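You operate a simulated robot arm through the tools that you are given. There is no shell and no other tool. Be economical: measure what you need, move in short steps, check, and stop when the job is done.

You are at the controls of a simulated robot arm. One attempt, no reset.

TASK
Put the blue block from the cream top away in the deep drawer.
Fine: close the drawer and latch it again.

Only the result counts: the job must be done as asked and must still hold three seconds after the hand-in. Knocking over, shifting, dropping, spilling or breaking anything else fails it.

THE ROBOT
A 6-joint arm with a two-finger parallel gripper, fixed in place. Base frame: the origin is at the foot of the arm, x ahead of it, y to its left, z up. Units: cm, rad, N and s.
With the tool pointing down near the work surface it reaches from about 10 to 72 cm from the base axis. Its first joint turns from -2.897 to 2.897 rad. Payload 3.91 kg.
The TCP is the grasp point between the finger pads, 3 cm short of the fingertips. In the tool frame z runs along the fingers and y along their closing line. The gripper opens to 11 cm. The fingers are 2 cm wide and 1 cm thick; the gripper's body (4.8 by 11.2 cm) begins 5.5 cm behind the TCP.
Orientation is that of the tool frame in the base frame, as a unit quaternion [x, y, z, w]. With the fingers straight down and closing along the base's y, the tool's x points along the base's -x, its y along +y and its z along -z.

THE INTERFACE
- The arm moves only by the tool send_rows. Its arguments are lists of equal length, an entry for each row: "slide": the shift along the base's x, y, z in cm, a list of three; "angular": the turn, a rotation vector about the base's x, y, z in rad, a list of three; "jaw": the opening, from 0 (shut) to 1 (fully open). In form: {"slide": [[x, y, z], ...], "angular": [[rx, ry, rz], ...], "jaw": [jaw, ...]}. A call has 1 to 12 rows; each row shifts and turns the commanded pose from where the row before left it. A row lasts 0.2 s, in which the tool goes at most 5 cm and 0.15 rad; a call with a longer step from one row to the next is refused whole, and so is a gripper value outside its range. A pose out of reach is approached as far as the arm can. The call stops where the force on the tool passes 90 N (or 10 N more than at its start, if that is more) or the arm is blocked; 0.2 s more then pass. The fingers move at their own pace (about 4.5 cm/s each) and stop on an object; they squeeze with about 44 N. The grip force told is the motor's: it shows also when the fingers shut on nothing. Time passes only in rows, and 0.2 s behind the last, so rows that do not move let the fingers close. It gives the time, the measured TCP pose, the force on the tool (base axes), the opening and the grip force at its end, in the units of the frame above (readings bear some noise), with the torque about the TCP (base axes, N m) and any sound that the robot's microphone picked up.
- Cameras (640 x 400 px; columns grow to the right, rows downward): "scene" is fixed at [40.64, -49.72, 117.48]; the picture's right is [1.00, 0.05, 0.00], its down [0.01, -0.13, -0.99] and it looks along [-0.05, 0.99, -0.13] (base axes); focal length 240 px, centre (320, 200). "wrist" rides on the gripper at [7.7, 0.7, -11.4] in the tool frame; the picture's right is [-0.09, 1.00, 0.00], its down [-0.80, -0.07, -0.59] and it looks along [-0.59, -0.05, 0.80] (tool axes); focal length 270 px, centre (320, 200). There is no depth. A picture from a camera that has moved, and an enlarged one, comes with that camera's place and axes in the base frame and with its lens. The place of the scene camera against the robot may be out by one fixed shift of up to 1.2 cm in any direction.
- capture(camera): a new picture of that camera. No time passes.
- move_column(by): slides the trunk up (or, below 0, down) by that many cm; the arm rides with it, the base frame stays. It gives what a move gives, with no picture.
- zoom(camera, box): a new picture of the part [left, top, right, bottom] of that camera's present view, enlarged. No time passes.
- job_done(): hands the job in; it is judged then, once.

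Work in short steps. Places have to be worked out from the pictures, the camera data and where the tool is seen: move nearer, look again, correct. Check each grasp and each placing, and mend what went wrong. You have 120 turns and 68 pictures in all, those below and enlarged ones among them. Open the gripper and draw the arm clear of the work before you hand the job in, unless the task says otherwise; then end with one line.

The tools are called after "Call:" as a command line: name --argument value ..., lists and objects as JSON in quotes. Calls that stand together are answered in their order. send_rows: Moves the arm, as the interface text tells. Its arguments: {"type":"object","properties":{"slide":{"type":"array"},"angular":{"type":"array"},"jaw":{"type":"array"}},"required":["slide","angular","jaw"]} The other tools are called the same way: move_column (by) slides the trunk up or down; capture (camera) takes a picture; zoom (camera, box) takes an enlarged picture of a part of a camera's view; job_done () hands the job in.

At the start:

```text
clock: 0.0
eef_pos: [14.31, 32.0, 149.41]
tool_rot: [0.002, 1.0, 0.001, 0.0]
ft_force: [-0.4, -0.2, -0.2]
moment: [0.0, -0.01, 0.0]
width: 11.0
grasp_force: 0.0
trunk travel left (down, up): [-53.0, 8.0]
```

scene: 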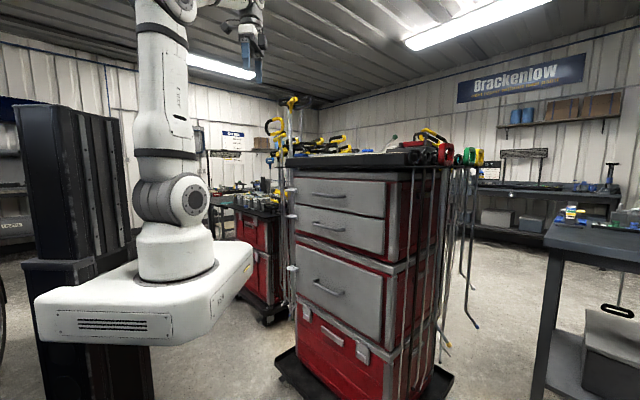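
wrist: 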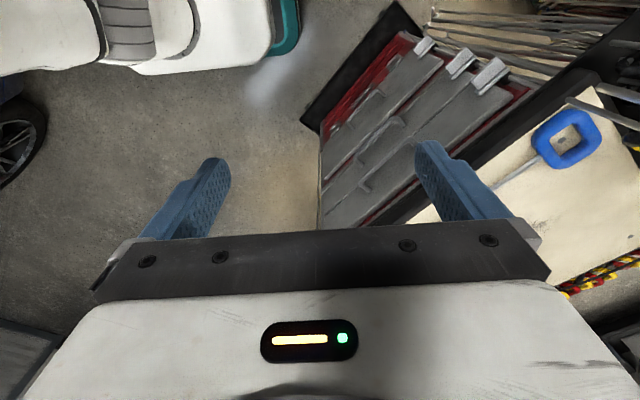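

I'll begin by looking closely at the cabinet in both views.

Call:
zoom --camera "scene" --box '[260, 90, 500, 240]'

Call:
zoom --camera "scene" --box '[260, 220, 500, 400]'

Call:
zoom --camera "wrist" --box '[290, 0, 640, 300]'

```text
2.67 times, centred on (380, 165) of scene
camera zoom: at [40.64, -49.72, 117.48], right [1.0, 0.05, 0.0], down [0.01, -0.13, -0.99], along [-0.05, 0.99, -0.13], focal length 640 px, centre (160, 293)
```

zoom: 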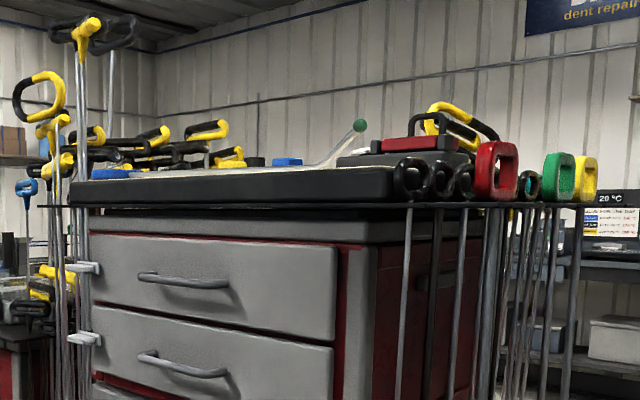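

```text
2.22 times, centred on (380, 310) of scene
camera zoom: at [40.64, -49.72, 117.48], right [1.0, 0.05, 0.0], down [0.01, -0.13, -0.99], along [-0.05, 0.99, -0.13], focal length 534 px, centre (187, -44)
```

zoom: 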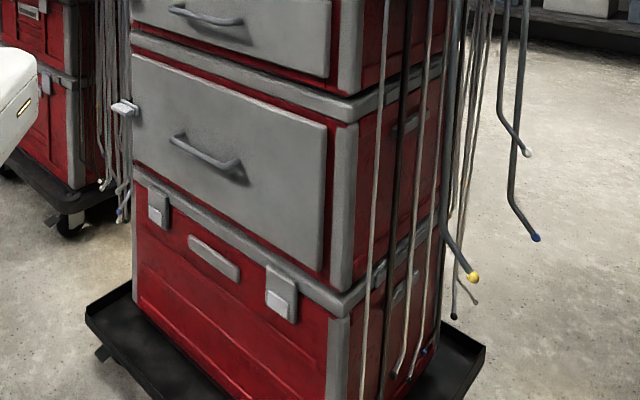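

```text
1.33 times, centred on (465, 150) of wrist
camera zoom: at [6.5, 32.69, 160.83], right [0.09, 1.0, 0.0], down [0.8, -0.07, 0.59], along [0.59, -0.05, -0.8], focal length 360 px, centre (127, 267)
```

zoom: 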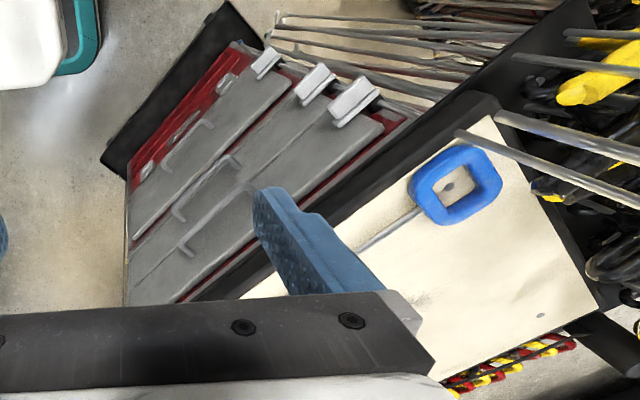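

The cabinet front faces the base along the 45° diagonal, at about 62 cm from it. The drawer latches look like the grey tabs on the left edge. I'll turn the tool 45° and move over the diagonal to get a view of the top.

Call:
send_rows --slide '[[2, -1, 1], [2, -1, 1], [2, -1, 1], [2, -1, 1], [2, -1, 1], [2, -1, 0]]' --angular '[[0, 0, 0.131], [0, 0, 0.131], [0, 0, 0.131], [0, 0, 0.131], [0, 0, 0.131], [0, 0, 0.131]]' --jaw '[1, 1, 1, 1, 1, 1]'

Call:
capture --camera "wrist"

```text
clock: 1.4
eef_pos: [26.29, 25.9, 149.29]
tool_rot: [-0.383, 0.924, 0.001, 0.0]
ft_force: [0.2, 0.2, -0.1]
moment: [0.02, -0.01, 0.0]
width: 10.98
grasp_force: 0.0
out of reach, approached as far as the arm can: row 1, 2, 3, 4, 5
trunk travel left (down, up): [-53.0, 8.0]
```

```text
62 pictures are left
camera wrist: at [20.39, 20.94, 160.82], right [-0.64, 0.77, 0.0], down [0.62, 0.52, 0.6], along [0.46, 0.38, -0.8], focal length 270 px, centre (320, 200)
```

wrist: 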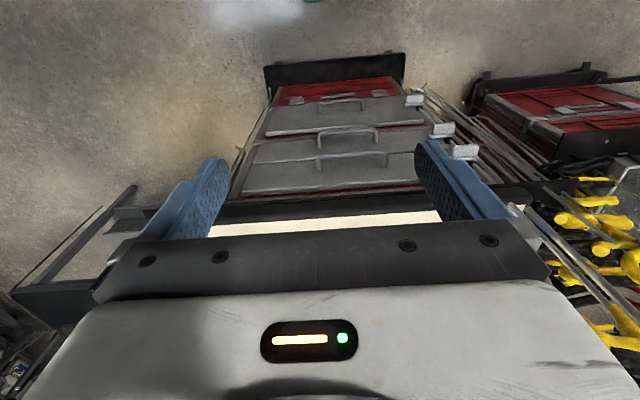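

I'll move out along the diagonal so the wrist camera looks down on the cream top.

Call:
send_rows --slide '[[3, 3, 0], [3, 3, 0], [3, 3, 0], [3, 3, 0]]' --angular '[[0, 0, 0], [0, 0, 0], [0, 0, 0], [0, 0, 0]]' --jaw '[1, 1, 1, 1]'

Call:
capture --camera "wrist"

Call:
capture --camera "scene"

```text
clock: 2.4
eef_pos: [37.64, 37.14, 145.71]
tool_rot: [-0.381, 0.924, 0.002, 0.002]
ft_force: [0.7, 0.6, -0.2]
moment: [-0.01, -0.01, -0.01]
width: 10.99
grasp_force: 0.0
out of reach, approached as far as the arm can: row 1, 2, 3, 4
trunk travel left (down, up): [-53.0, 8.0]
```

```text
61 pictures are left
camera wrist: at [31.55, 32.09, 157.21], right [-0.64, 0.77, 0.0], down [0.62, 0.51, 0.6], along [0.46, 0.38, -0.8], focal length 270 px, centre (320, 200)
```

wrist: 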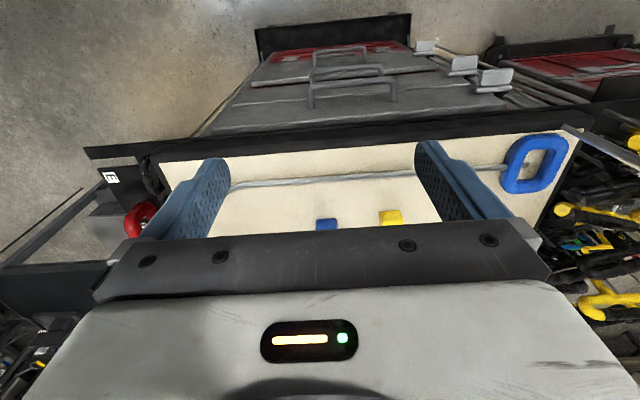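

```text
60 pictures are left
```

scene: 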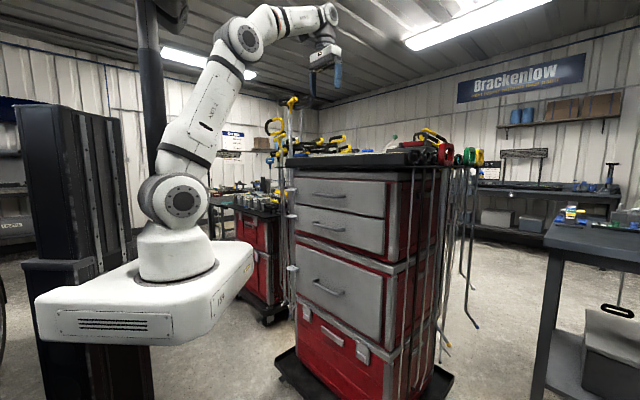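

A blue block and a yellow block are coming into view. I'll go a little further out and lower for a better look.

Call:
send_rows --slide '[[2, 2, -2], [2, 2, -2], [2, 2, -1]]' --angular '[[0, 0, 0], [0, 0, 0], [0, 0, 0]]' --jaw '[1, 1, 1]'

Call:
capture --camera "wrist"

```text
clock: 3.2
eef_pos: [43.47, 43.07, 140.6]
tool_rot: [-0.382, 0.924, 0.002, 0.001]
ft_force: [1.1, 0.9, -1.1]
moment: [0.0, 0.03, 0.01]
width: 10.99
grasp_force: 0.0
trunk travel left (down, up): [-53.0, 8.0]
```

```text
59 pictures are left
camera wrist: at [37.44, 38.04, 152.06], right [-0.64, 0.77, 0.0], down [0.62, 0.51, 0.6], along [0.46, 0.38, -0.8], focal length 270 px, centre (320, 200)
```

wrist: 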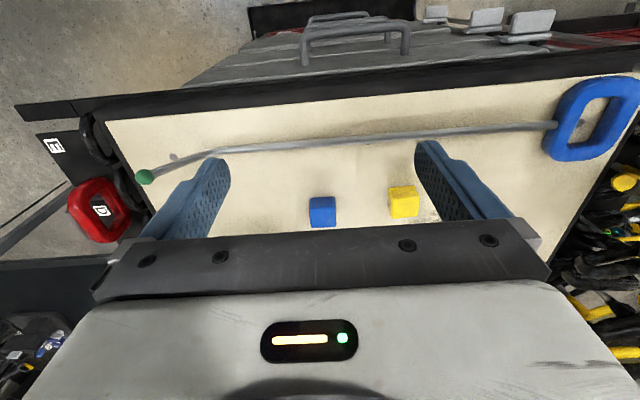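

Blue block is near (55.6, 53.4), which is at the edge of reach; that will need the column up and a tilted tool. First I'll deal with the deep drawer and its latch: draw back, then lower the column for a close look.

Call:
send_rows --slide '[[-3, -3, 0], [-3, -3, 0], [-3, -3, 0], [-3, -3, 0], [-3, -3, 0]]' --angular '[[0, 0, 0], [0, 0, 0], [0, 0, 0], [0, 0, 0], [0, 0, 0]]' --jaw '[1, 1, 1, 1, 1]'

Call:
move_column --by -40

Call:
send_rows --slide '[[0, 0, 0], [0, 0, 0], [0, 0, 0], [0, 0, 0], [0, 0, 0], [0, 0, 0]]' --angular '[[0.1, -0.1, 0], [0.1, -0.1, 0], [0.1, -0.1, 0], [0.1, -0.1, 0], [0.1, -0.1, 0], [0.1, -0.1, 0]]' --jaw '[1, 1, 1, 1, 1, 1]'

Call:
capture --camera "wrist"

```text
clock: 4.4
eef_pos: [28.38, 27.77, 140.67]
tool_rot: [-0.382, 0.924, 0.001, 0.0]
ft_force: [0.3, 0.0, 0.1]
moment: [0.02, -0.01, 0.0]
width: 10.97
grasp_force: 0.2
trunk travel left (down, up): [-53.0, 8.0]
```

```text
clock: 8.2
eef_pos: [28.42, 27.86, 100.83]
tool_rot: [-0.381, 0.924, 0.001, -0.001]
ft_force: [0.4, -0.1, -0.8]
moment: [-0.01, 0.02, -0.02]
width: 10.97
grasp_force: 0.0
trunk travel left (down, up): [-13.0, 48.0]
```

```text
clock: 9.6
eef_pos: [28.51, 27.91, 100.78]
tool_rot: [-0.349, 0.841, 0.16, 0.381]
ft_force: [0.3, -0.3, -0.5]
moment: [0.02, 0.01, -0.03]
width: 10.99
grasp_force: 0.1
trunk travel left (down, up): [-13.0, 48.0]
```

```text
58 pictures are left
camera wrist: at [18.24, 18.73, 102.51], right [-0.66, 0.75, 0.07], down [0.11, 0.01, 0.99], along [0.74, 0.67, -0.09], focal length 270 px, centre (320, 200)
```

wrist: 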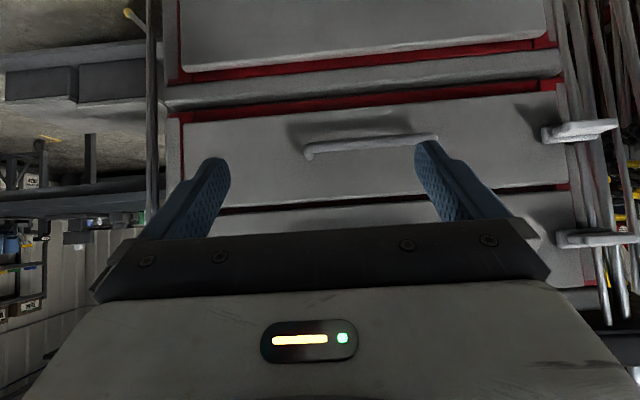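

The view is upside-down (image top is lower). The deep drawer and its latch are below, so I'll go down and left for a close view.

Call:
move_column --by -13

Call:
send_rows --slide '[[-2, 2.5, -3], [-2, 2.5, -3], [-2, 2.5, -3], [-2, 2.5, -2]]' --angular '[[0, 0, 0], [0, 0, 0], [0, 0, 0], [0, 0, 0]]' --jaw '[1, 1, 1, 1]'

Call:
capture --camera "wrist"

```text
clock: 11.2
eef_pos: [28.48, 27.95, 87.85]
tool_rot: [-0.349, 0.842, 0.158, 0.38]
ft_force: [0.7, -0.6, -0.2]
moment: [0.01, 0.02, -0.01]
width: 11.01
grasp_force: 0.1
trunk travel left (down, up): [0.0, 61.0]
```

```text
clock: 12.2
eef_pos: [20.39, 37.95, 76.82]
tool_rot: [-0.349, 0.842, 0.159, 0.38]
ft_force: [0.1, -0.8, 0.4]
moment: [-0.01, -0.01, 0.02]
width: 11.01
grasp_force: 0.1
trunk travel left (down, up): [0.0, 61.0]
```

```text
57 pictures are left
camera wrist: at [10.24, 28.77, 78.56], right [-0.66, 0.74, 0.07], down [0.11, 0.01, 0.99], along [0.74, 0.67, -0.09], focal length 270 px, centre (320, 200)
```

wrist: 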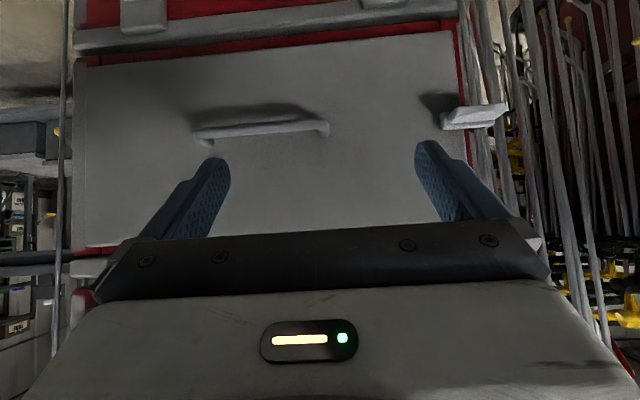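

Call:
zoom --camera "wrist" --box '[390, 60, 550, 170]'

Call:
zoom --camera "scene" --box '[270, 170, 350, 300]'

```text
3.64 times, centred on (470, 115) of wrist
camera zoom: at [10.24, 28.77, 78.56], right [-0.66, 0.74, 0.07], down [0.11, 0.01, 0.99], along [0.74, 0.67, -0.09], focal length 983 px, centre (-226, 509)
```

zoom: 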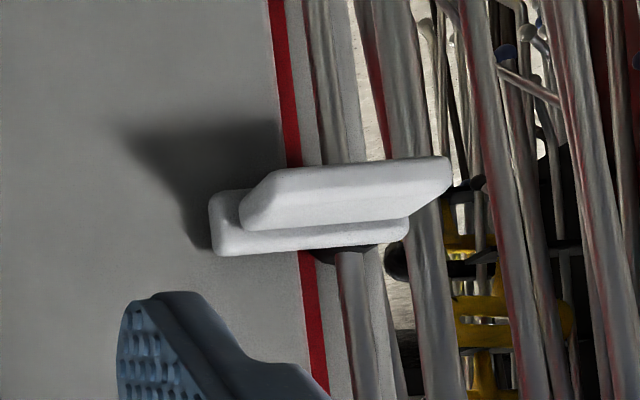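

```text
3.08 times, centred on (310, 235) of scene
camera zoom: at [40.64, -49.72, 117.48], right [1.0, 0.05, 0.0], down [0.01, -0.13, -0.99], along [-0.05, 0.99, -0.13], focal length 739 px, centre (351, 92)
```

zoom: 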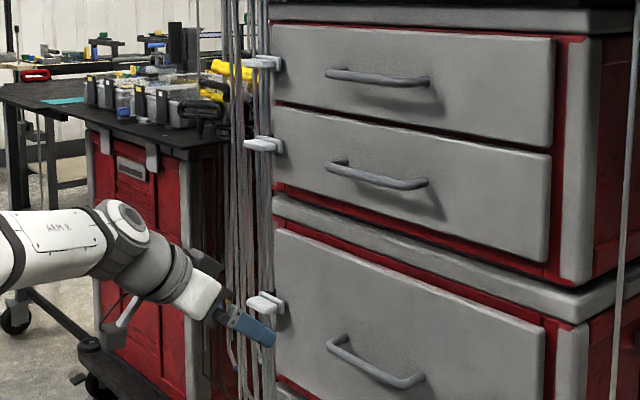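

The latch is a bar with a raised grip bridging drawer and frame at about (21, 65, 66). I'll get closer for a better look at how it works.

Call:
send_rows --slide '[[-1.4, 3.9, -2.5], [-1.4, 3.9, -2.5], [-1.4, 3.9, -2.5], [-1.4, 3.9, -2.5]]' --angular '[[0, 0, 0], [0, 0, 0], [0, 0, 0], [0, 0, 0]]' --jaw '[1, 1, 1, 1]'

Call:
capture --camera "wrist"

Call:
zoom --camera "scene" --box '[270, 250, 320, 285]'

```text
clock: 13.2
eef_pos: [14.94, 53.51, 66.7]
tool_rot: [-0.347, 0.843, 0.158, 0.38]
ft_force: [0.0, 0.3, 0.8]
moment: [0.0, 0.04, -0.01]
width: 11.01
grasp_force: 0.0
trunk travel left (down, up): [0.0, 61.0]
```

```text
54 pictures are left
camera wrist: at [4.68, 44.3, 68.55], right [-0.66, 0.75, 0.07], down [0.11, 0.01, 0.99], along [0.74, 0.67, -0.09], focal length 270 px, centre (320, 200)
```

wrist: 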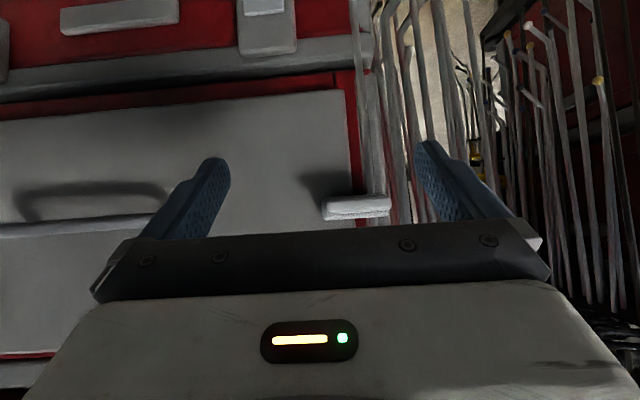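

```text
11.43 times, centred on (295, 268) of scene
camera zoom: at [40.64, -49.72, 117.48], right [1.0, 0.05, 0.0], down [0.01, -0.13, -0.99], along [-0.05, 0.99, -0.13], focal length 2744 px, centre (606, -571)
```

zoom: 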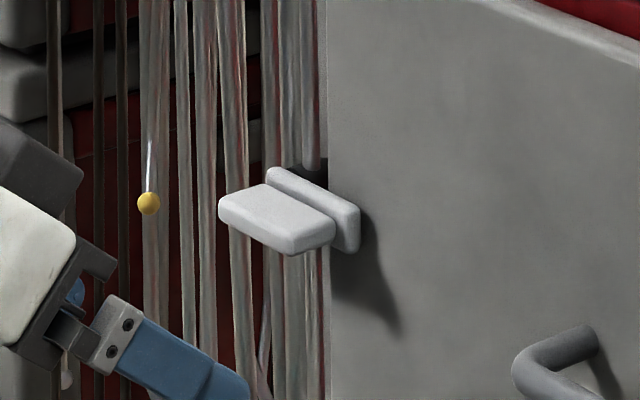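

It's a turn button: a bar across the drawer edge with a grip wing sticking out. I'll zoom in for an accurate position.

Call:
zoom --camera "wrist" --box '[290, 150, 430, 240]'

```text
4.44 times, centred on (360, 195) of wrist
camera zoom: at [4.68, 44.3, 68.55], right [-0.66, 0.75, 0.07], down [0.11, 0.01, 0.99], along [0.74, 0.67, -0.09], focal length 1201 px, centre (142, 222)
```

zoom: 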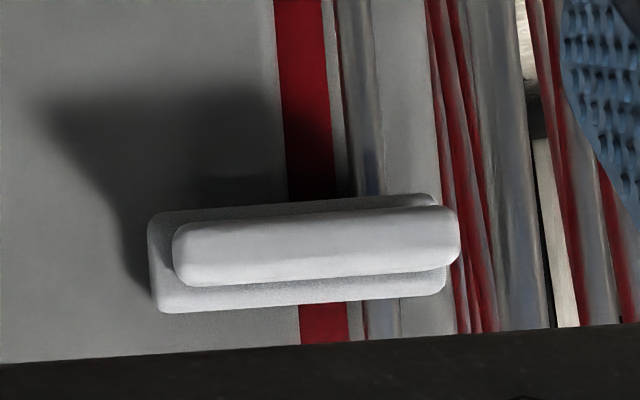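

The wing's outer face centres at about (19.7, 62.3, 67.1), with the drawer face at d≈62 along the diagonal. I'll back off and bring the tool horizontal along the diagonal, then roll it so the fingers close vertically.

Call:
send_rows --slide '[[-1.5, -1.5, 0], [-1.5, -1.5, 0], [-1.5, -1.5, 0], [-1.5, -1.5, 0], [0, 0, 0]]' --angular '[[0.102, -0.102, 0], [0.102, -0.102, 0], [0.102, -0.102, 0], [0.102, -0.102, 0], [0.102, -0.102, 0]]' --jaw '[1, 1, 1, 1, 1]'

Call:
send_rows --slide '[[0, 0, 0], [0, 0, 0], [0, 0, 0], [0, 0, 0], [0, 0, 0], [0, 0, 0], [0, 0, 0], [0, 0, 0], [0, 0, 0], [0, 0, 0], [0, 0, 0], [0, 0, 0]]' --angular '[[-0.0926, -0.0926, 0], [-0.0926, -0.0926, 0], [-0.0926, -0.0926, 0], [-0.0926, -0.0926, 0], [-0.0926, -0.0926, 0], [-0.0926, -0.0926, 0], [-0.0926, -0.0926, 0], [-0.0926, -0.0926, 0], [-0.0926, -0.0926, 0], [-0.0926, -0.0926, 0], [-0.0926, -0.0926, 0], [-0.0926, -0.0926, 0]]' --jaw '[1, 1, 1, 1, 1, 1, 1, 1, 1, 1, 1, 1]'

Call:
capture --camera "wrist"

```text
clock: 14.4
eef_pos: [8.81, 47.45, 66.85]
tool_rot: [-0.27, 0.653, 0.272, 0.653]
ft_force: [0.0, -0.5, 0.0]
moment: [-0.06, -0.01, 0.02]
width: 11.0
grasp_force: 0.1
trunk travel left (down, up): [0.0, 61.0]
```

```text
clock: 17.0
eef_pos: [8.78, 47.57, 66.79]
tool_rot: [0.654, -0.271, 0.271, -0.652]
ft_force: [0.1, 0.2, -0.1]
moment: [0.0, -0.01, -0.01]
width: 10.99
grasp_force: 0.0
trunk travel left (down, up): [0.0, 61.0]
```

```text
51 pictures are left
camera wrist: at [6.1, 33.97, 66.1], right [-0.06, 0.06, -1.0], down [-0.99, 0.15, 0.07], along [0.15, 0.99, 0.05], focal length 270 px, centre (320, 200)
```

wrist: 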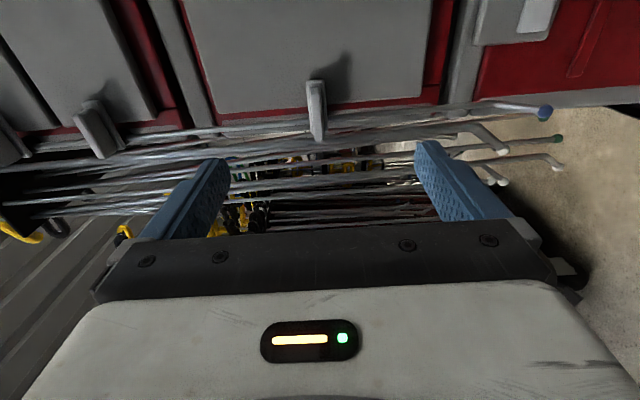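

The latch wing is between the fingers in view, at about the expected height. I'll centre on it and approach, with the jaw narrowed to about 5 cm.

Call:
send_rows --slide '[[-1.9, 1.9, 0.3], [2.5, 2.5, 0], [2.5, 2.5, 0], [2.5, 2.5, 0], [2.2, 2.2, 0]]' --angular '[[0, 0, 0], [0, 0, 0], [0, 0, 0], [0, 0, 0], [0, 0, 0]]' --jaw '[0.45, 0.45, 0.45, 0.45, 0.45]'

Call:
capture --camera "wrist"

Call:
zoom --camera "scene" --box '[260, 240, 340, 290]'

```text
clock: 18.2
eef_pos: [16.73, 59.17, 67.09]
tool_rot: [0.653, -0.271, 0.27, -0.653]
ft_force: [-0.4, -0.2, 0.2]
moment: [0.02, -0.01, 0.0]
width: 4.94
grasp_force: 0.1
trunk travel left (down, up): [0.0, 61.0]
```

```text
50 pictures are left
camera wrist: at [13.94, 45.54, 66.35], right [-0.06, 0.06, -1.0], down [-0.99, 0.15, 0.07], along [0.15, 0.99, 0.05], focal length 270 px, centre (320, 200)
```

wrist: 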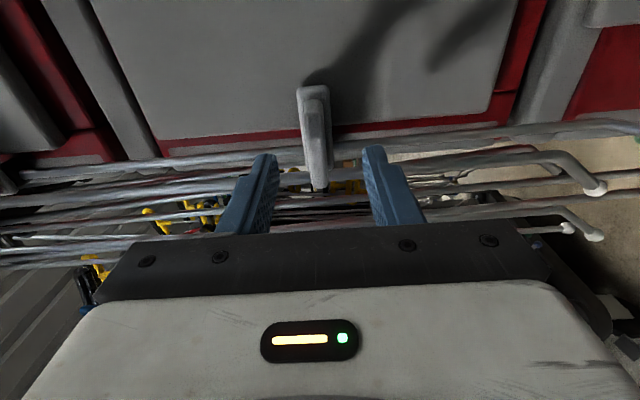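

```text
8.00 times, centred on (300, 265) of scene
camera zoom: at [40.64, -49.72, 117.48], right [1.0, 0.05, 0.0], down [0.01, -0.13, -0.99], along [-0.05, 0.99, -0.13], focal length 1920 px, centre (480, -320)
```

zoom: 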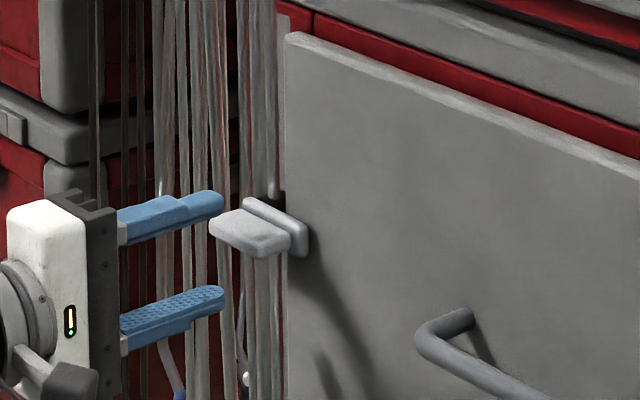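

The fingers are centred vertically on the wing. I'll move in 2.7 cm and close.

Call:
send_rows --slide '[[1.0, 1.0, 0], [0.9, 0.9, 0], [0, 0, 0], [0, 0, 0], [0, 0, 0], [0, 0, 0]]' --angular '[[0, 0, 0], [0, 0, 0], [0, 0, 0], [0, 0, 0], [0, 0, 0], [0, 0, 0]]' --jaw '[0.45, 0.45, 0.05, 0.05, 0.05, 0.05]'

Call:
capture --camera "wrist"

```text
clock: 19.6
eef_pos: [18.57, 61.11, 67.17]
tool_rot: [-0.652, 0.272, -0.271, 0.654]
ft_force: [4.8, 8.7, 12.3]
moment: [0.2, -0.08, -0.07]
width: 1.17
grasp_force: 45.0
trunk travel left (down, up): [0.0, 61.0]
```

```text
48 pictures are left
camera wrist: at [15.77, 47.49, 66.5], right [-0.06, 0.06, -1.0], down [-0.99, 0.15, 0.07], along [0.15, 0.99, 0.05], focal length 270 px, centre (320, 200)
```

wrist: 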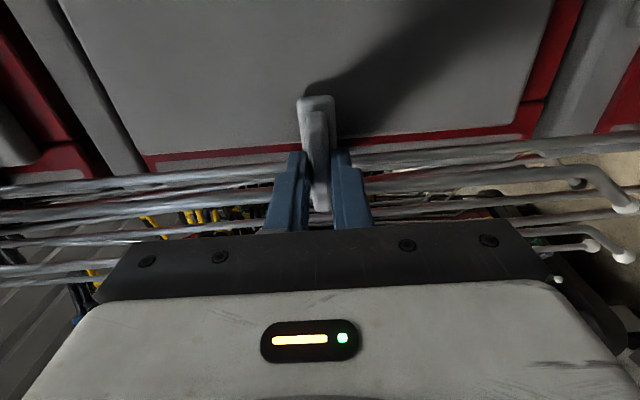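

The wing is gripped (1.17 cm). I'll make a small test turn clockwise and read the reaction.

Call:
send_rows --slide '[[0, 0, 0], [0, 0, 0]]' --angular '[[0.07, 0.07, 0], [0.07, 0.07, 0]]' --jaw '[0.05, 0.05]'

Call:
zoom --camera "scene" --box '[260, 240, 340, 290]'

```text
clock: 20.2
eef_pos: [18.44, 60.98, 67.19]
tool_rot: [-0.623, 0.334, -0.205, 0.677]
ft_force: [0.0, 11.6, 17.0]
moment: [-0.69, -1.13, 0.17]
width: 1.55
grasp_force: 45.0
trunk travel left (down, up): [0.0, 61.0]
```

```text
8.00 times, centred on (300, 265) of scene
camera zoom: at [40.64, -49.72, 117.48], right [1.0, 0.05, 0.0], down [0.01, -0.13, -0.99], along [-0.05, 0.99, -0.13], focal length 1920 px, centre (480, -320)
```

zoom: 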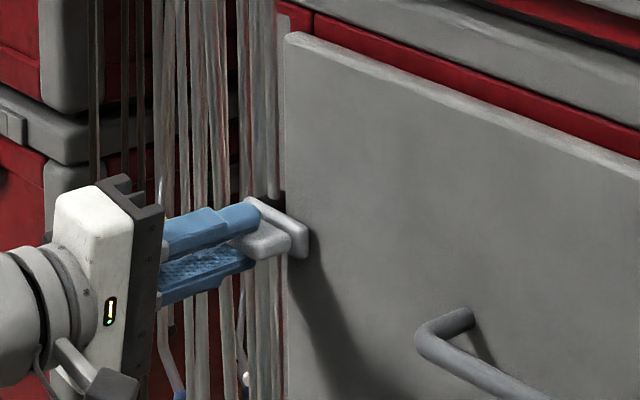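

It resisted clockwise: the fingers were levered open and the latch stayed put. I'll go back and try counter-clockwise.

Call:
send_rows --slide '[[0, 0, 0], [0, 0, 0], [0, 0, 0]]' --angular '[[-0.07, -0.07, 0], [-0.07, -0.07, 0], [0, 0, 0]]' --jaw '[0.05, 0.05, 0.05]'

Call:
send_rows --slide '[[0, 0, 0], [0, 0, 0]]' --angular '[[-0.07, -0.07, 0], [-0.07, -0.07, 0]]' --jaw '[0.05, 0.05]'

Call:
zoom --camera "scene" --box '[260, 240, 340, 290]'

```text
clock: 21.0
eef_pos: [18.52, 60.99, 67.17]
tool_rot: [0.653, -0.271, 0.271, -0.653]
ft_force: [2.4, 4.3, 17.8]
moment: [0.4, -0.06, 0.02]
width: 1.16
grasp_force: 45.1
trunk travel left (down, up): [0.0, 61.0]
```

```text
clock: 21.6
eef_pos: [18.54, 61.11, 67.49]
tool_rot: [0.674, -0.207, 0.334, -0.626]
ft_force: [5.4, 7.3, 38.4]
moment: [0.46, 0.54, 0.64]
width: 1.15
grasp_force: 44.6
trunk travel left (down, up): [0.0, 61.0]
```

```text
8.00 times, centred on (300, 265) of scene
camera zoom: at [40.64, -49.72, 117.48], right [1.0, 0.05, 0.0], down [0.01, -0.13, -0.99], along [-0.05, 0.99, -0.13], focal length 1920 px, centre (480, -320)
```

zoom: 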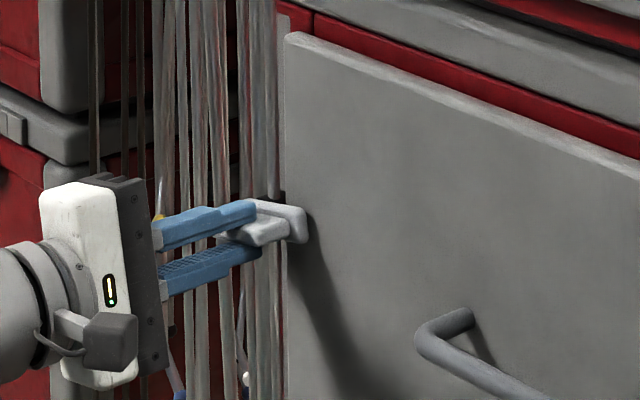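

It turns counter-clockwise, and the tool is being pushed up, so the pivot is on the frame side (left). I'll follow the arc, starting with a correction upward to find the pivot from the force.

Call:
send_rows --slide '[[0, 0, 0.5], [0, 0, 0]]' --angular '[[0, 0, 0], [0, 0, 0]]' --jaw '[0.05, 0.05]'

```text
clock: 22.2
eef_pos: [18.56, 60.94, 67.44]
tool_rot: [0.676, -0.205, 0.334, -0.624]
ft_force: [1.4, 7.1, 21.4]
moment: [0.82, -0.2, -1.3]
width: 1.18
grasp_force: 45.2
trunk travel left (down, up): [0.0, 61.0]
```

The force dropped. I'll keep turning in small arc steps, assuming a pivot about 2.5 cm to the left, and watch the force.

Call:
send_rows --slide '[[-0.04, 0.04, 0.25], [-0.07, 0.07, 0.25]]' --angular '[[-0.07, -0.07, 0], [-0.07, -0.07, 0]]' --jaw '[0.05, 0.05]'

Call:
zoom --camera "scene" --box '[260, 240, 340, 290]'

```text
clock: 22.8
eef_pos: [18.44, 61.06, 67.87]
tool_rot: [0.695, -0.138, 0.395, -0.585]
ft_force: [3.7, 3.3, 13.4]
moment: [0.75, -0.38, -0.2]
width: 1.15
grasp_force: 44.2
trunk travel left (down, up): [0.0, 61.0]
```

```text
8.00 times, centred on (300, 265) of scene
camera zoom: at [40.64, -49.72, 117.48], right [1.0, 0.05, 0.0], down [0.01, -0.13, -0.99], along [-0.05, 0.99, -0.13], focal length 1920 px, centre (480, -320)
```

zoom: 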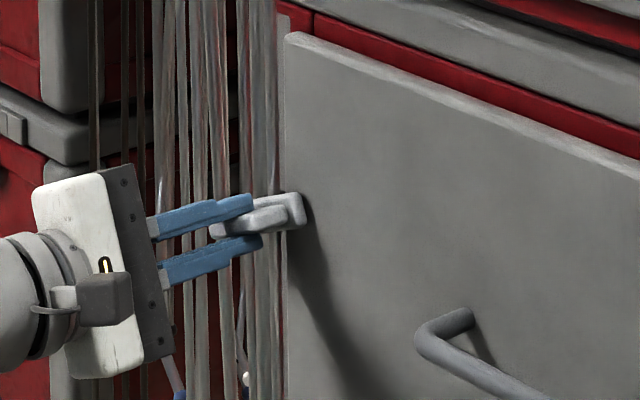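

That works and the force is low. I'll continue along the arc.

Call:
send_rows --slide '[[-0.11, 0.11, 0.31], [-0.14, 0.14, 0.29], [-0.17, 0.17, 0.26], [-0.19, 0.19, 0.22]]' --angular '[[-0.099, -0.099, 0], [-0.099, -0.099, 0], [-0.099, -0.099, 0], [-0.099, -0.099, 0]]' --jaw '[0.05, 0.05, 0.05, 0.05]'

Call:
zoom --camera "scene" --box '[260, 240, 340, 290]'

```text
clock: 23.8
eef_pos: [17.98, 61.49, 68.78]
tool_rot: [0.706, 0.061, 0.541, -0.452]
ft_force: [8.4, -30.4, -14.0]
moment: [0.09, -0.94, -0.45]
width: 1.15
grasp_force: 44.8
trunk travel left (down, up): [0.0, 61.0]
```

```text
8.00 times, centred on (300, 265) of scene
camera zoom: at [40.64, -49.72, 117.48], right [1.0, 0.05, 0.0], down [0.01, -0.13, -0.99], along [-0.05, 0.99, -0.13], focal length 1920 px, centre (480, -320)
```

zoom: 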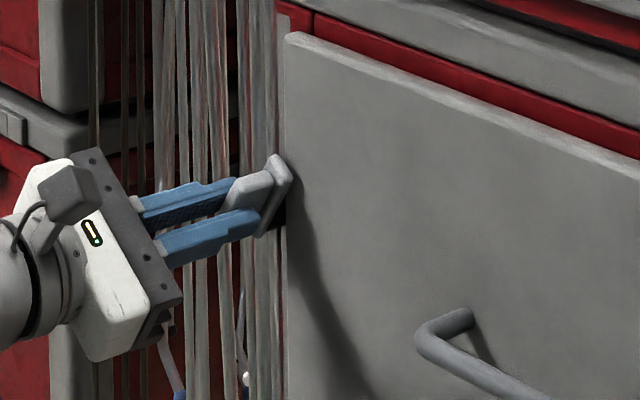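

About 55° turned. The side force suggests the pivot radius is closer to 1.9 cm, so I'll finish the quarter turn with that.

Call:
send_rows --slide '[[-0.03, 0.03, -0.2], [-0.12, 0.12, -0.03], [-0.14, 0.14, 0], [-0.15, 0.15, 0], [-0.15, 0.15, 0]]' --angular '[[-0.086, -0.086, 0], [-0.086, -0.086, 0], [-0.086, -0.086, 0], [-0.086, -0.086, 0], [-0.086, -0.086, 0]]' --jaw '[0.05, 0.05, 0.05, 0.05, 0.05]'

Call:
zoom --camera "scene" --box '[260, 240, 340, 290]'

```text
clock: 25.0
eef_pos: [17.17, 62.31, 69.03]
tool_rot: [0.653, 0.267, 0.654, -0.273]
ft_force: [5.1, -5.1, 9.4]
moment: [-0.6, 0.42, -0.05]
width: 1.16
grasp_force: 44.6
trunk travel left (down, up): [0.0, 61.0]
```

```text
8.00 times, centred on (300, 265) of scene
camera zoom: at [40.64, -49.72, 117.48], right [1.0, 0.05, 0.0], down [0.01, -0.13, -0.99], along [-0.05, 0.99, -0.13], focal length 1920 px, centre (480, -320)
```

zoom: 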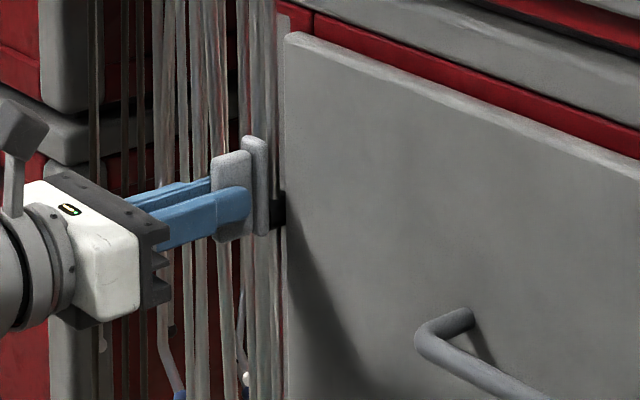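

The latch is vertical and clear of the drawer. I'll release gently with a small opening, back straight out, and check that it stays.

Call:
send_rows --slide '[[0, 0, 0], [0, 0, 0], [0, 0, 0], [-1.5, -1.5, 0], [-2.5, -2.5, 0], [-2.5, -2.5, 0]]' --angular '[[0, 0, 0], [0, 0, 0], [0, 0, 0], [0, 0, 0], [0, 0, 0], [0, 0, 0]]' --jaw '[0.25, 0.25, 0.25, 0.25, 0.25, 0.25]'

Call:
zoom --camera "scene" --box '[260, 220, 400, 340]'

Call:
capture --camera "wrist"

```text
clock: 26.4
eef_pos: [10.74, 55.85, 68.86]
tool_rot: [0.654, 0.268, 0.653, -0.273]
ft_force: [0.5, 0.3, 0.0]
moment: [0.01, 0.01, 0.01]
width: 2.74
grasp_force: 0.0
trunk travel left (down, up): [0.0, 61.0]
```

```text
3.33 times, centred on (330, 280) of scene
camera zoom: at [40.64, -49.72, 117.48], right [1.0, 0.05, 0.0], down [0.01, -0.13, -0.99], along [-0.05, 0.99, -0.13], focal length 800 px, centre (287, -67)
```

zoom: 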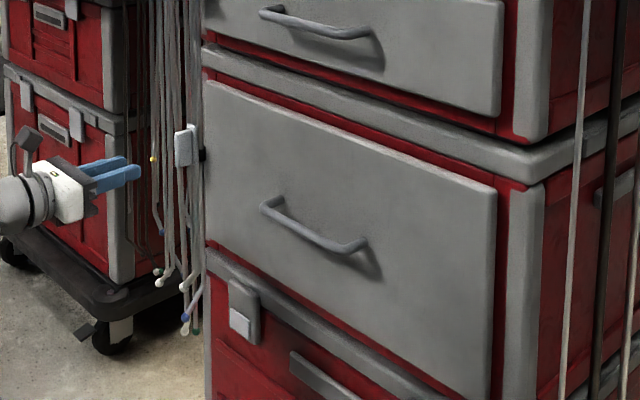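

```text
41 pictures are left
camera wrist: at [3.0, 47.15, 76.66], right [0.7, -0.7, -0.09], down [-0.47, -0.37, -0.8], along [0.53, 0.61, -0.59], focal length 270 px, centre (320, 200)
```

wrist: 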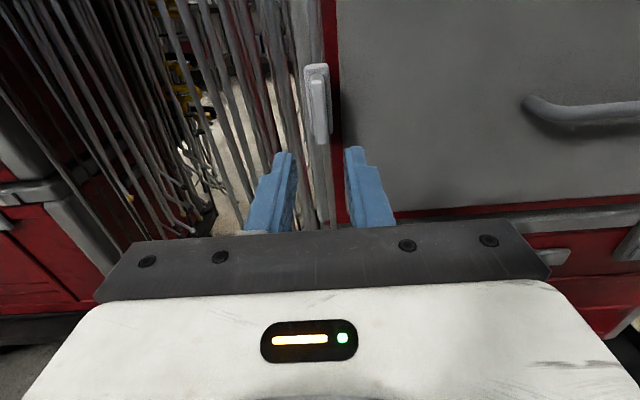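

The latch holds vertical. Now I'll roll back so the fingers close vertically and move across to the handle, which I put near (39, 46, 66.5).

Call:
send_rows --slide '[[-1.7, -1.7, 0], [-1.7, -1.7, 0], [1.9, -1.9, -0.25], [1.9, -1.9, -0.25], [1.9, -1.9, -0.25], [1.9, -1.9, -0.25], [1.9, -1.9, -0.25], [1.9, -1.9, -0.25], [1.9, -1.9, -0.25], [1.9, -1.9, -0.25], [1.9, -1.9, -0.25], [1.9, -1.9, -0.25]]' --angular '[[0.0926, 0.0926, 0], [0.0926, 0.0926, 0], [0.0926, 0.0926, 0], [0.0926, 0.0926, 0], [0.0926, 0.0926, 0], [0.0926, 0.0926, 0], [0.0926, 0.0926, 0], [0.0926, 0.0926, 0], [0.0926, 0.0926, 0], [0.0926, 0.0926, 0], [0.0926, 0.0926, 0], [0.0926, 0.0926, 0]]' --jaw '[0.5, 0.5, 0.5, 0.5, 0.5, 0.5, 0.5, 0.5, 0.5, 0.5, 0.5, 0.5]'

Call:
capture --camera "wrist"

```text
clock: 29.0
eef_pos: [26.88, 40.66, 69.38]
tool_rot: [-0.652, 0.275, -0.268, 0.654]
ft_force: [0.7, 0.0, -1.1]
moment: [-0.02, 0.0, -0.04]
width: 5.47
grasp_force: 0.0
out of reach, approached as far as the arm can: row 8, 9, 10, 11, 12
trunk travel left (down, up): [0.0, 61.0]
```

```text
40 pictures are left
camera wrist: at [24.12, 27.08, 68.67], right [-0.07, 0.07, -1.0], down [-0.99, 0.15, 0.08], along [0.15, 0.99, 0.06], focal length 270 px, centre (320, 200)
```

wrist: 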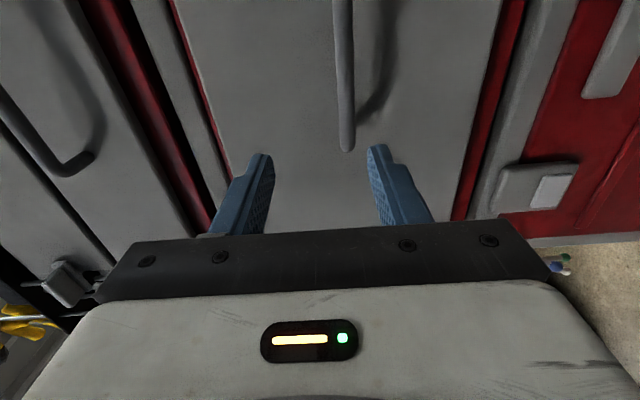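

The tool is just left of the handle, which is at z≈67. I'll centre on it and approach.

Call:
send_rows --slide '[[2.1, 2.1, -1.1], [2.1, 2.1, -1.2], [1.7, -1.7, 0], [1.7, -1.7, 0], [0, 0, 0]]' --angular '[[0, 0, 0], [0, 0, 0], [0, 0, 0], [0, 0, 0], [0, 0, 0]]' --jaw '[0.5, 0.5, 0.5, 0.5, 0.5]'

Call:
capture --camera "wrist"

Call:
zoom --camera "scene" --box '[260, 220, 400, 340]'

```text
clock: 30.2
eef_pos: [34.39, 41.4, 67.01]
tool_rot: [-0.652, 0.275, -0.268, 0.654]
ft_force: [-0.1, -0.2, 0.2]
moment: [-0.02, 0.0, -0.02]
width: 5.5
grasp_force: 0.1
trunk travel left (down, up): [0.0, 61.0]
```

```text
39 pictures are left
camera wrist: at [31.77, 27.84, 66.37], right [-0.07, 0.07, -1.0], down [-0.99, 0.15, 0.08], along [0.15, 0.99, 0.06], focal length 270 px, centre (320, 200)
```

wrist: 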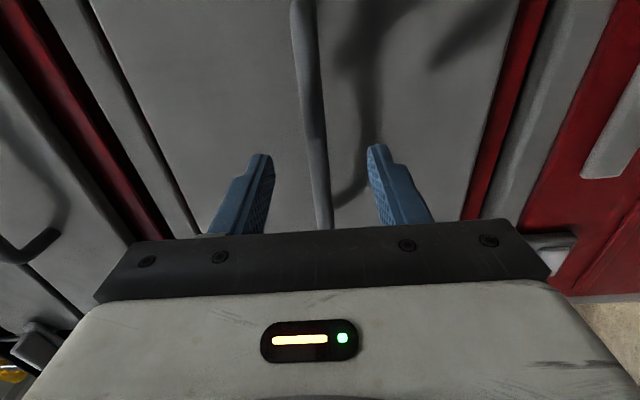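

```text
3.33 times, centred on (330, 280) of scene
camera zoom: at [40.64, -49.72, 117.48], right [1.0, 0.05, 0.0], down [0.01, -0.13, -0.99], along [-0.05, 0.99, -0.13], focal length 800 px, centre (287, -67)
```

zoom: 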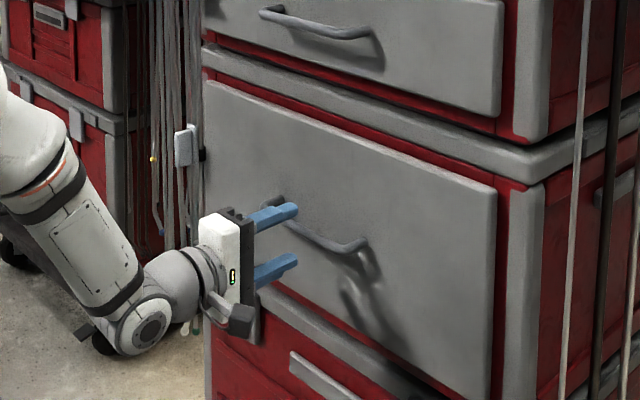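

The fingers straddle the handle. I'll advance about 4.4 cm and close.

Call:
send_rows --slide '[[1.5, 1.5, 0], [1.0, 1.0, 0], [0.6, 0.6, 0], [0, 0, 0], [0, 0, 0], [0, 0, 0], [0, 0, 0]]' --angular '[[0, 0, 0], [0, 0, 0], [0, 0, 0], [0, 0, 0], [0, 0, 0], [0, 0, 0], [0, 0, 0]]' --jaw '[0.5, 0.5, 0.5, 0, 0, 0, 0]'

Call:
zoom --camera "scene" --box '[260, 220, 400, 340]'

```text
clock: 31.8
eef_pos: [37.77, 44.58, 67.1]
tool_rot: [-0.651, 0.274, -0.269, 0.655]
ft_force: [2.5, 1.1, 12.5]
moment: [-0.37, -0.3, -0.02]
width: 1.29
grasp_force: 45.3
trunk travel left (down, up): [0.0, 61.0]
```

```text
3.33 times, centred on (330, 280) of scene
camera zoom: at [40.64, -49.72, 117.48], right [1.0, 0.05, 0.0], down [0.01, -0.13, -0.99], along [-0.05, 0.99, -0.13], focal length 800 px, centre (287, -67)
```

zoom: 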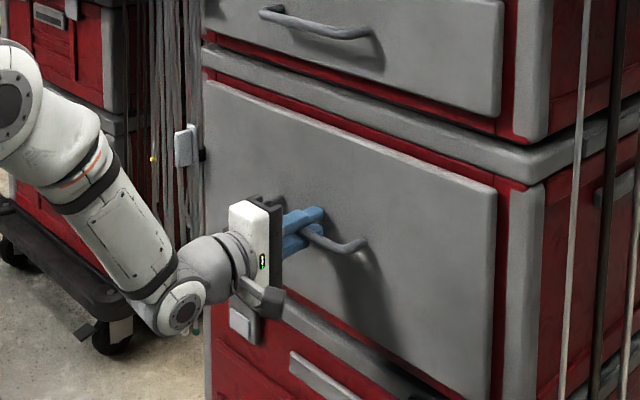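

The handle is gripped. I'll pull the drawer straight out along the diagonal.

Call:
send_rows --slide '[[-0.7, -0.7, 0], [-1, -1, 0], [-1, -1, 0], [-1, -1, 0], [-1, -1, 0]]' --angular '[[0, 0, 0], [0, 0, 0], [0, 0, 0], [0, 0, 0], [0, 0, 0]]' --jaw '[0, 0, 0, 0, 0]'

Call:
capture --camera "scene"

```text
clock: 33.0
eef_pos: [32.89, 39.77, 67.25]
tool_rot: [-0.652, 0.274, -0.268, 0.655]
ft_force: [4.2, -3.6, 21.4]
moment: [-0.49, -0.24, 0.86]
width: 1.26
grasp_force: 45.3
trunk travel left (down, up): [0.0, 61.0]
```

```text
36 pictures are left
```

scene: 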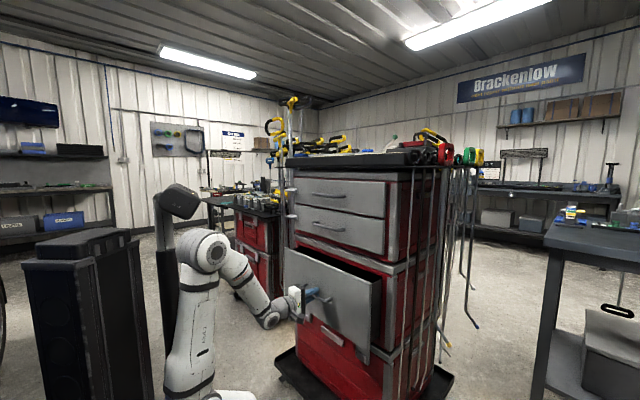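

The drawer slides freely and is open about 6.5 cm. I'll keep pulling.

Call:
send_rows --slide '[[-1.2, -1.2, 0], [-1.2, -1.2, 0], [-1.2, -1.2, 0], [-1.2, -1.2, 0]]' --angular '[[0, 0, 0], [0, 0, 0], [0, 0, 0], [0, 0, 0]]' --jaw '[0, 0, 0, 0]'

```text
clock: 34.1
eef_pos: [30.51, 39.29, 67.14]
tool_rot: [0.667, -0.28, 0.266, -0.637]
ft_force: [2.6, -5.6, -23.8]
moment: [-0.07, -0.2, -0.25]
width: 1.25
grasp_force: 45.0
out of reach, approached as far as the arm can: row 1, 2, 3, 4
trunk travel left (down, up): [0.0, 61.0]
stopped in row 4: the force on the tool passed its limit (the readings are from after the stop); the commanded pose is now the measured one
```

The horizontal tool has hit its near-reach limit at about 9 cm open. Since the handle is a round bar, I'll pitch the gripper down about it by roughly 43° to bring the wrist back into reach.

Call:
send_rows --slide '[[0.01, 0.01, 0.25], [0.03, 0.03, 0.25], [0.05, 0.05, 0.24], [0.07, 0.07, 0.22], [0.09, 0.09, 0.21], [0.11, 0.11, 0.19]]' --angular '[[-0.0884, 0.0884, 0], [-0.0884, 0.0884, 0], [-0.0884, 0.0884, 0], [-0.0884, 0.0884, 0], [-0.0884, 0.0884, 0], [-0.0884, 0.0884, 0]]' --jaw '[0, 0, 0, 0, 0, 0]'

Call:
zoom --camera "scene" --box '[220, 200, 420, 380]'

```text
clock: 35.3
eef_pos: [30.58, 39.17, 67.35]
tool_rot: [0.829, -0.338, 0.182, -0.407]
ft_force: [-5.1, 1.6, -23.8]
moment: [0.44, 0.72, -0.63]
width: 1.32
grasp_force: 45.0
trunk travel left (down, up): [0.0, 61.0]
stopped in row 5: the force on the tool passed its limit (the readings are from after the stop); the commanded pose is now the measured one
```

```text
2.22 times, centred on (320, 290) of scene
camera zoom: at [40.64, -49.72, 117.48], right [1.0, 0.05, 0.0], down [0.01, -0.13, -0.99], along [-0.05, 0.99, -0.13], focal length 534 px, centre (320, 0)
```

zoom: 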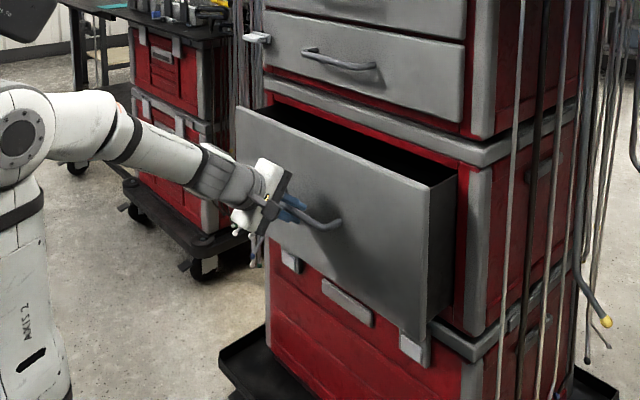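

The gripper is now pitched about 30° around the bar. I'll pull again.

Call:
send_rows --slide '[[-0.7, -0.7, 0], [-1.0, -1.0, 0], [-1.0, -1.0, 0], [-1.0, -1.0, 0]]' --angular '[[0, 0, 0], [0, 0, 0], [0, 0, 0], [0, 0, 0]]' --jaw '[0, 0, 0, 0]'

```text
clock: 36.3
eef_pos: [26.9, 35.48, 67.46]
tool_rot: [0.828, -0.338, 0.182, -0.409]
ft_force: [-6.0, 5.2, -41.2]
moment: [0.73, 0.78, -0.2]
width: 1.32
grasp_force: 45.2
trunk travel left (down, up): [0.0, 61.0]
```

Now open about 14 cm. I'll keep pulling and ease the vertical load slightly.

Call:
send_rows --slide '[[-0.7, -0.7, -0.2], [-1.0, -1.0, -0.1], [-1.0, -1.0, 0], [-1.0, -1.0, 0]]' --angular '[[0, 0, 0], [0, 0, 0], [0, 0, 0], [0, 0, 0]]' --jaw '[0, 0, 0, 0]'

Call:
capture --camera "scene"

```text
clock: 37.3
eef_pos: [23.26, 31.89, 67.41]
tool_rot: [0.827, -0.337, 0.183, -0.411]
ft_force: [-4.0, 4.3, -23.7]
moment: [0.76, 0.75, -0.23]
width: 1.3
grasp_force: 44.8
trunk travel left (down, up): [0.0, 61.0]
```

```text
34 pictures are left
```

scene: 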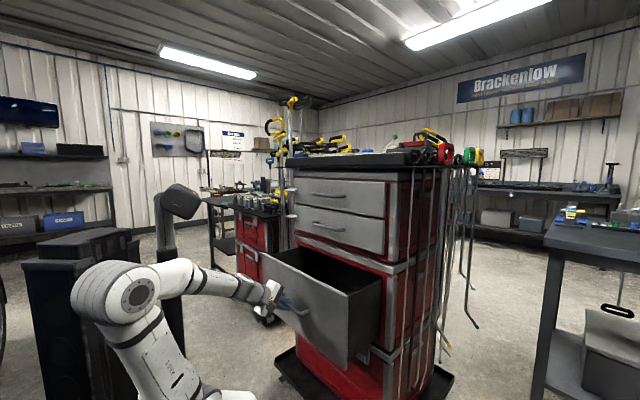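

Open about 19 cm. I'll pull a few more cm for room, then release.

Call:
send_rows --slide '[[-0.7, -0.7, 0], [-1.0, -1.0, 0], [-1.0, -1.0, 0]]' --angular '[[0, 0, 0], [0, 0, 0], [0, 0, 0]]' --jaw '[0, 0, 0]'

```text
clock: 38.1
eef_pos: [20.78, 29.47, 67.44]
tool_rot: [0.83, -0.339, 0.184, -0.402]
ft_force: [13.7, -10.1, -64.1]
moment: [0.55, 0.58, -0.4]
width: 1.31
grasp_force: 45.2
out of reach, approached as far as the arm can: row 3
trunk travel left (down, up): [0.0, 61.0]
```

Open about 22 cm. The wrist is at its near limit, so I'll ease the drawer back about 3 cm to leave room, open the jaw and retreat along the tool axis.

Call:
send_rows --slide '[[0.9, 0.9, -0.2], [1.2, 1.2, -0.1], [0, 0, 0], [0, 0, 0], [0, 0, 0]]' --angular '[[0, 0, 0], [0, 0, 0], [0, 0, 0], [0, 0, 0], [0, 0, 0]]' --jaw '[0, 0, 0.4, 0.4, 0.4]'

Call:
send_rows --slide '[[-0.8, -0.8, 0.7], [-0.8, -0.8, 0.7], [-0.8, -0.8, 0.8], [-0.8, -0.8, 1.0]]' --angular '[[0, 0, 0], [0, 0, 0], [0, 0, 0], [0, 0, 0]]' --jaw '[0.4, 0.4, 0.4, 0.4]'

Call:
zoom --camera "scene" --box '[200, 200, 420, 380]'

```text
clock: 39.3
eef_pos: [22.78, 31.71, 67.97]
tool_rot: [0.826, -0.337, 0.183, -0.413]
ft_force: [-0.3, 0.4, 0.2]
moment: [0.01, 0.0, 0.01]
width: 4.41
grasp_force: 0.0
trunk travel left (down, up): [0.0, 61.0]
```

```text
clock: 40.3
eef_pos: [19.49, 28.57, 71.08]
tool_rot: [0.827, -0.337, 0.183, -0.411]
ft_force: [0.1, 0.5, -0.4]
moment: [-0.01, -0.03, 0.01]
width: 4.42
grasp_force: 0.1
trunk travel left (down, up): [0.0, 61.0]
```

```text
2.22 times, centred on (310, 290) of scene
camera zoom: at [40.64, -49.72, 117.48], right [1.0, 0.05, 0.0], down [0.01, -0.13, -0.99], along [-0.05, 0.99, -0.13], focal length 534 px, centre (342, 0)
```

zoom: 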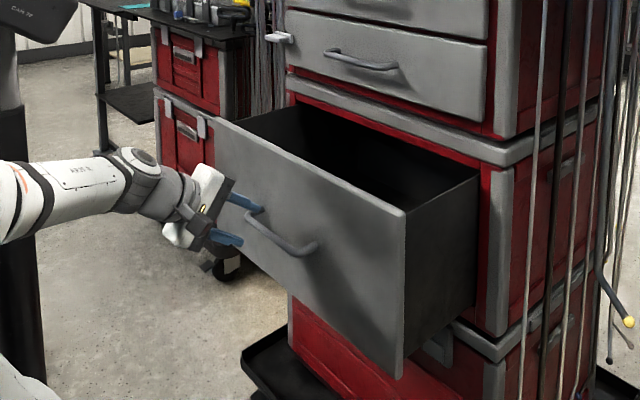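

The drawer is open and the handle is clear. Now I'll raise the column fully for the pick.

Call:
move_column --by 61

Call:
send_rows --slide '[[0, 0, 0.7], [0, 0, 0.7], [0, 0, 0.7], [0, 0, 0.7], [0, 0, 0.7], [0, 0, 0.7], [0, 0, 0.7], [0, 0, 0.7], [0, 0, 0.7], [0, 0, 0.7], [0, 0, 0.7], [0, 0, 0.7]]' --angular '[[0.076, 0.0728, -0.0779], [0.076, 0.0728, -0.0779], [0.076, 0.0728, -0.0779], [0.076, 0.0728, -0.0779], [0.076, 0.0728, -0.0779], [0.076, 0.0728, -0.0779], [0.076, 0.0728, -0.0779], [0.076, 0.0728, -0.0779], [0.076, 0.0728, -0.0779], [0.076, 0.0728, -0.0779], [0.076, 0.0728, -0.0779], [0.076, 0.0728, -0.0779]]' --jaw '[0.6, 0.6, 0.6, 0.6, 0.6, 0.6, 0.6, 0.6, 0.6, 0.6, 0.6, 0.6]'

Call:
send_rows --slide '[[0, 0, 0], [0, 0, 0], [0, 0, 0], [0, 0, 0], [0, 0, 0]]' --angular '[[-0.09, 0.09, 0], [-0.09, 0.09, 0], [-0.09, 0.09, 0], [-0.09, 0.09, 0], [-0.09, 0.09, 0]]' --jaw '[0.6, 0.6, 0.6, 0.6, 0.6]'

```text
refused: 61 is not a number from -40 to 40
```

```text
clock: 42.9
eef_pos: [19.5, 28.63, 79.49]
tool_rot: [-0.345, 0.824, 0.16, 0.42]
ft_force: [-0.4, 0.1, 0.3]
moment: [0.0, 0.02, -0.02]
width: 6.57
grasp_force: 0.1
trunk travel left (down, up): [0.0, 61.0]
```

```text
clock: 44.1
eef_pos: [19.51, 28.71, 79.39]
tool_rot: [-0.387, 0.91, 0.047, 0.14]
ft_force: [-0.3, 0.6, 1.1]
moment: [0.01, -0.03, 0.02]
width: 6.6
grasp_force: 0.0
trunk travel left (down, up): [0.0, 61.0]
```

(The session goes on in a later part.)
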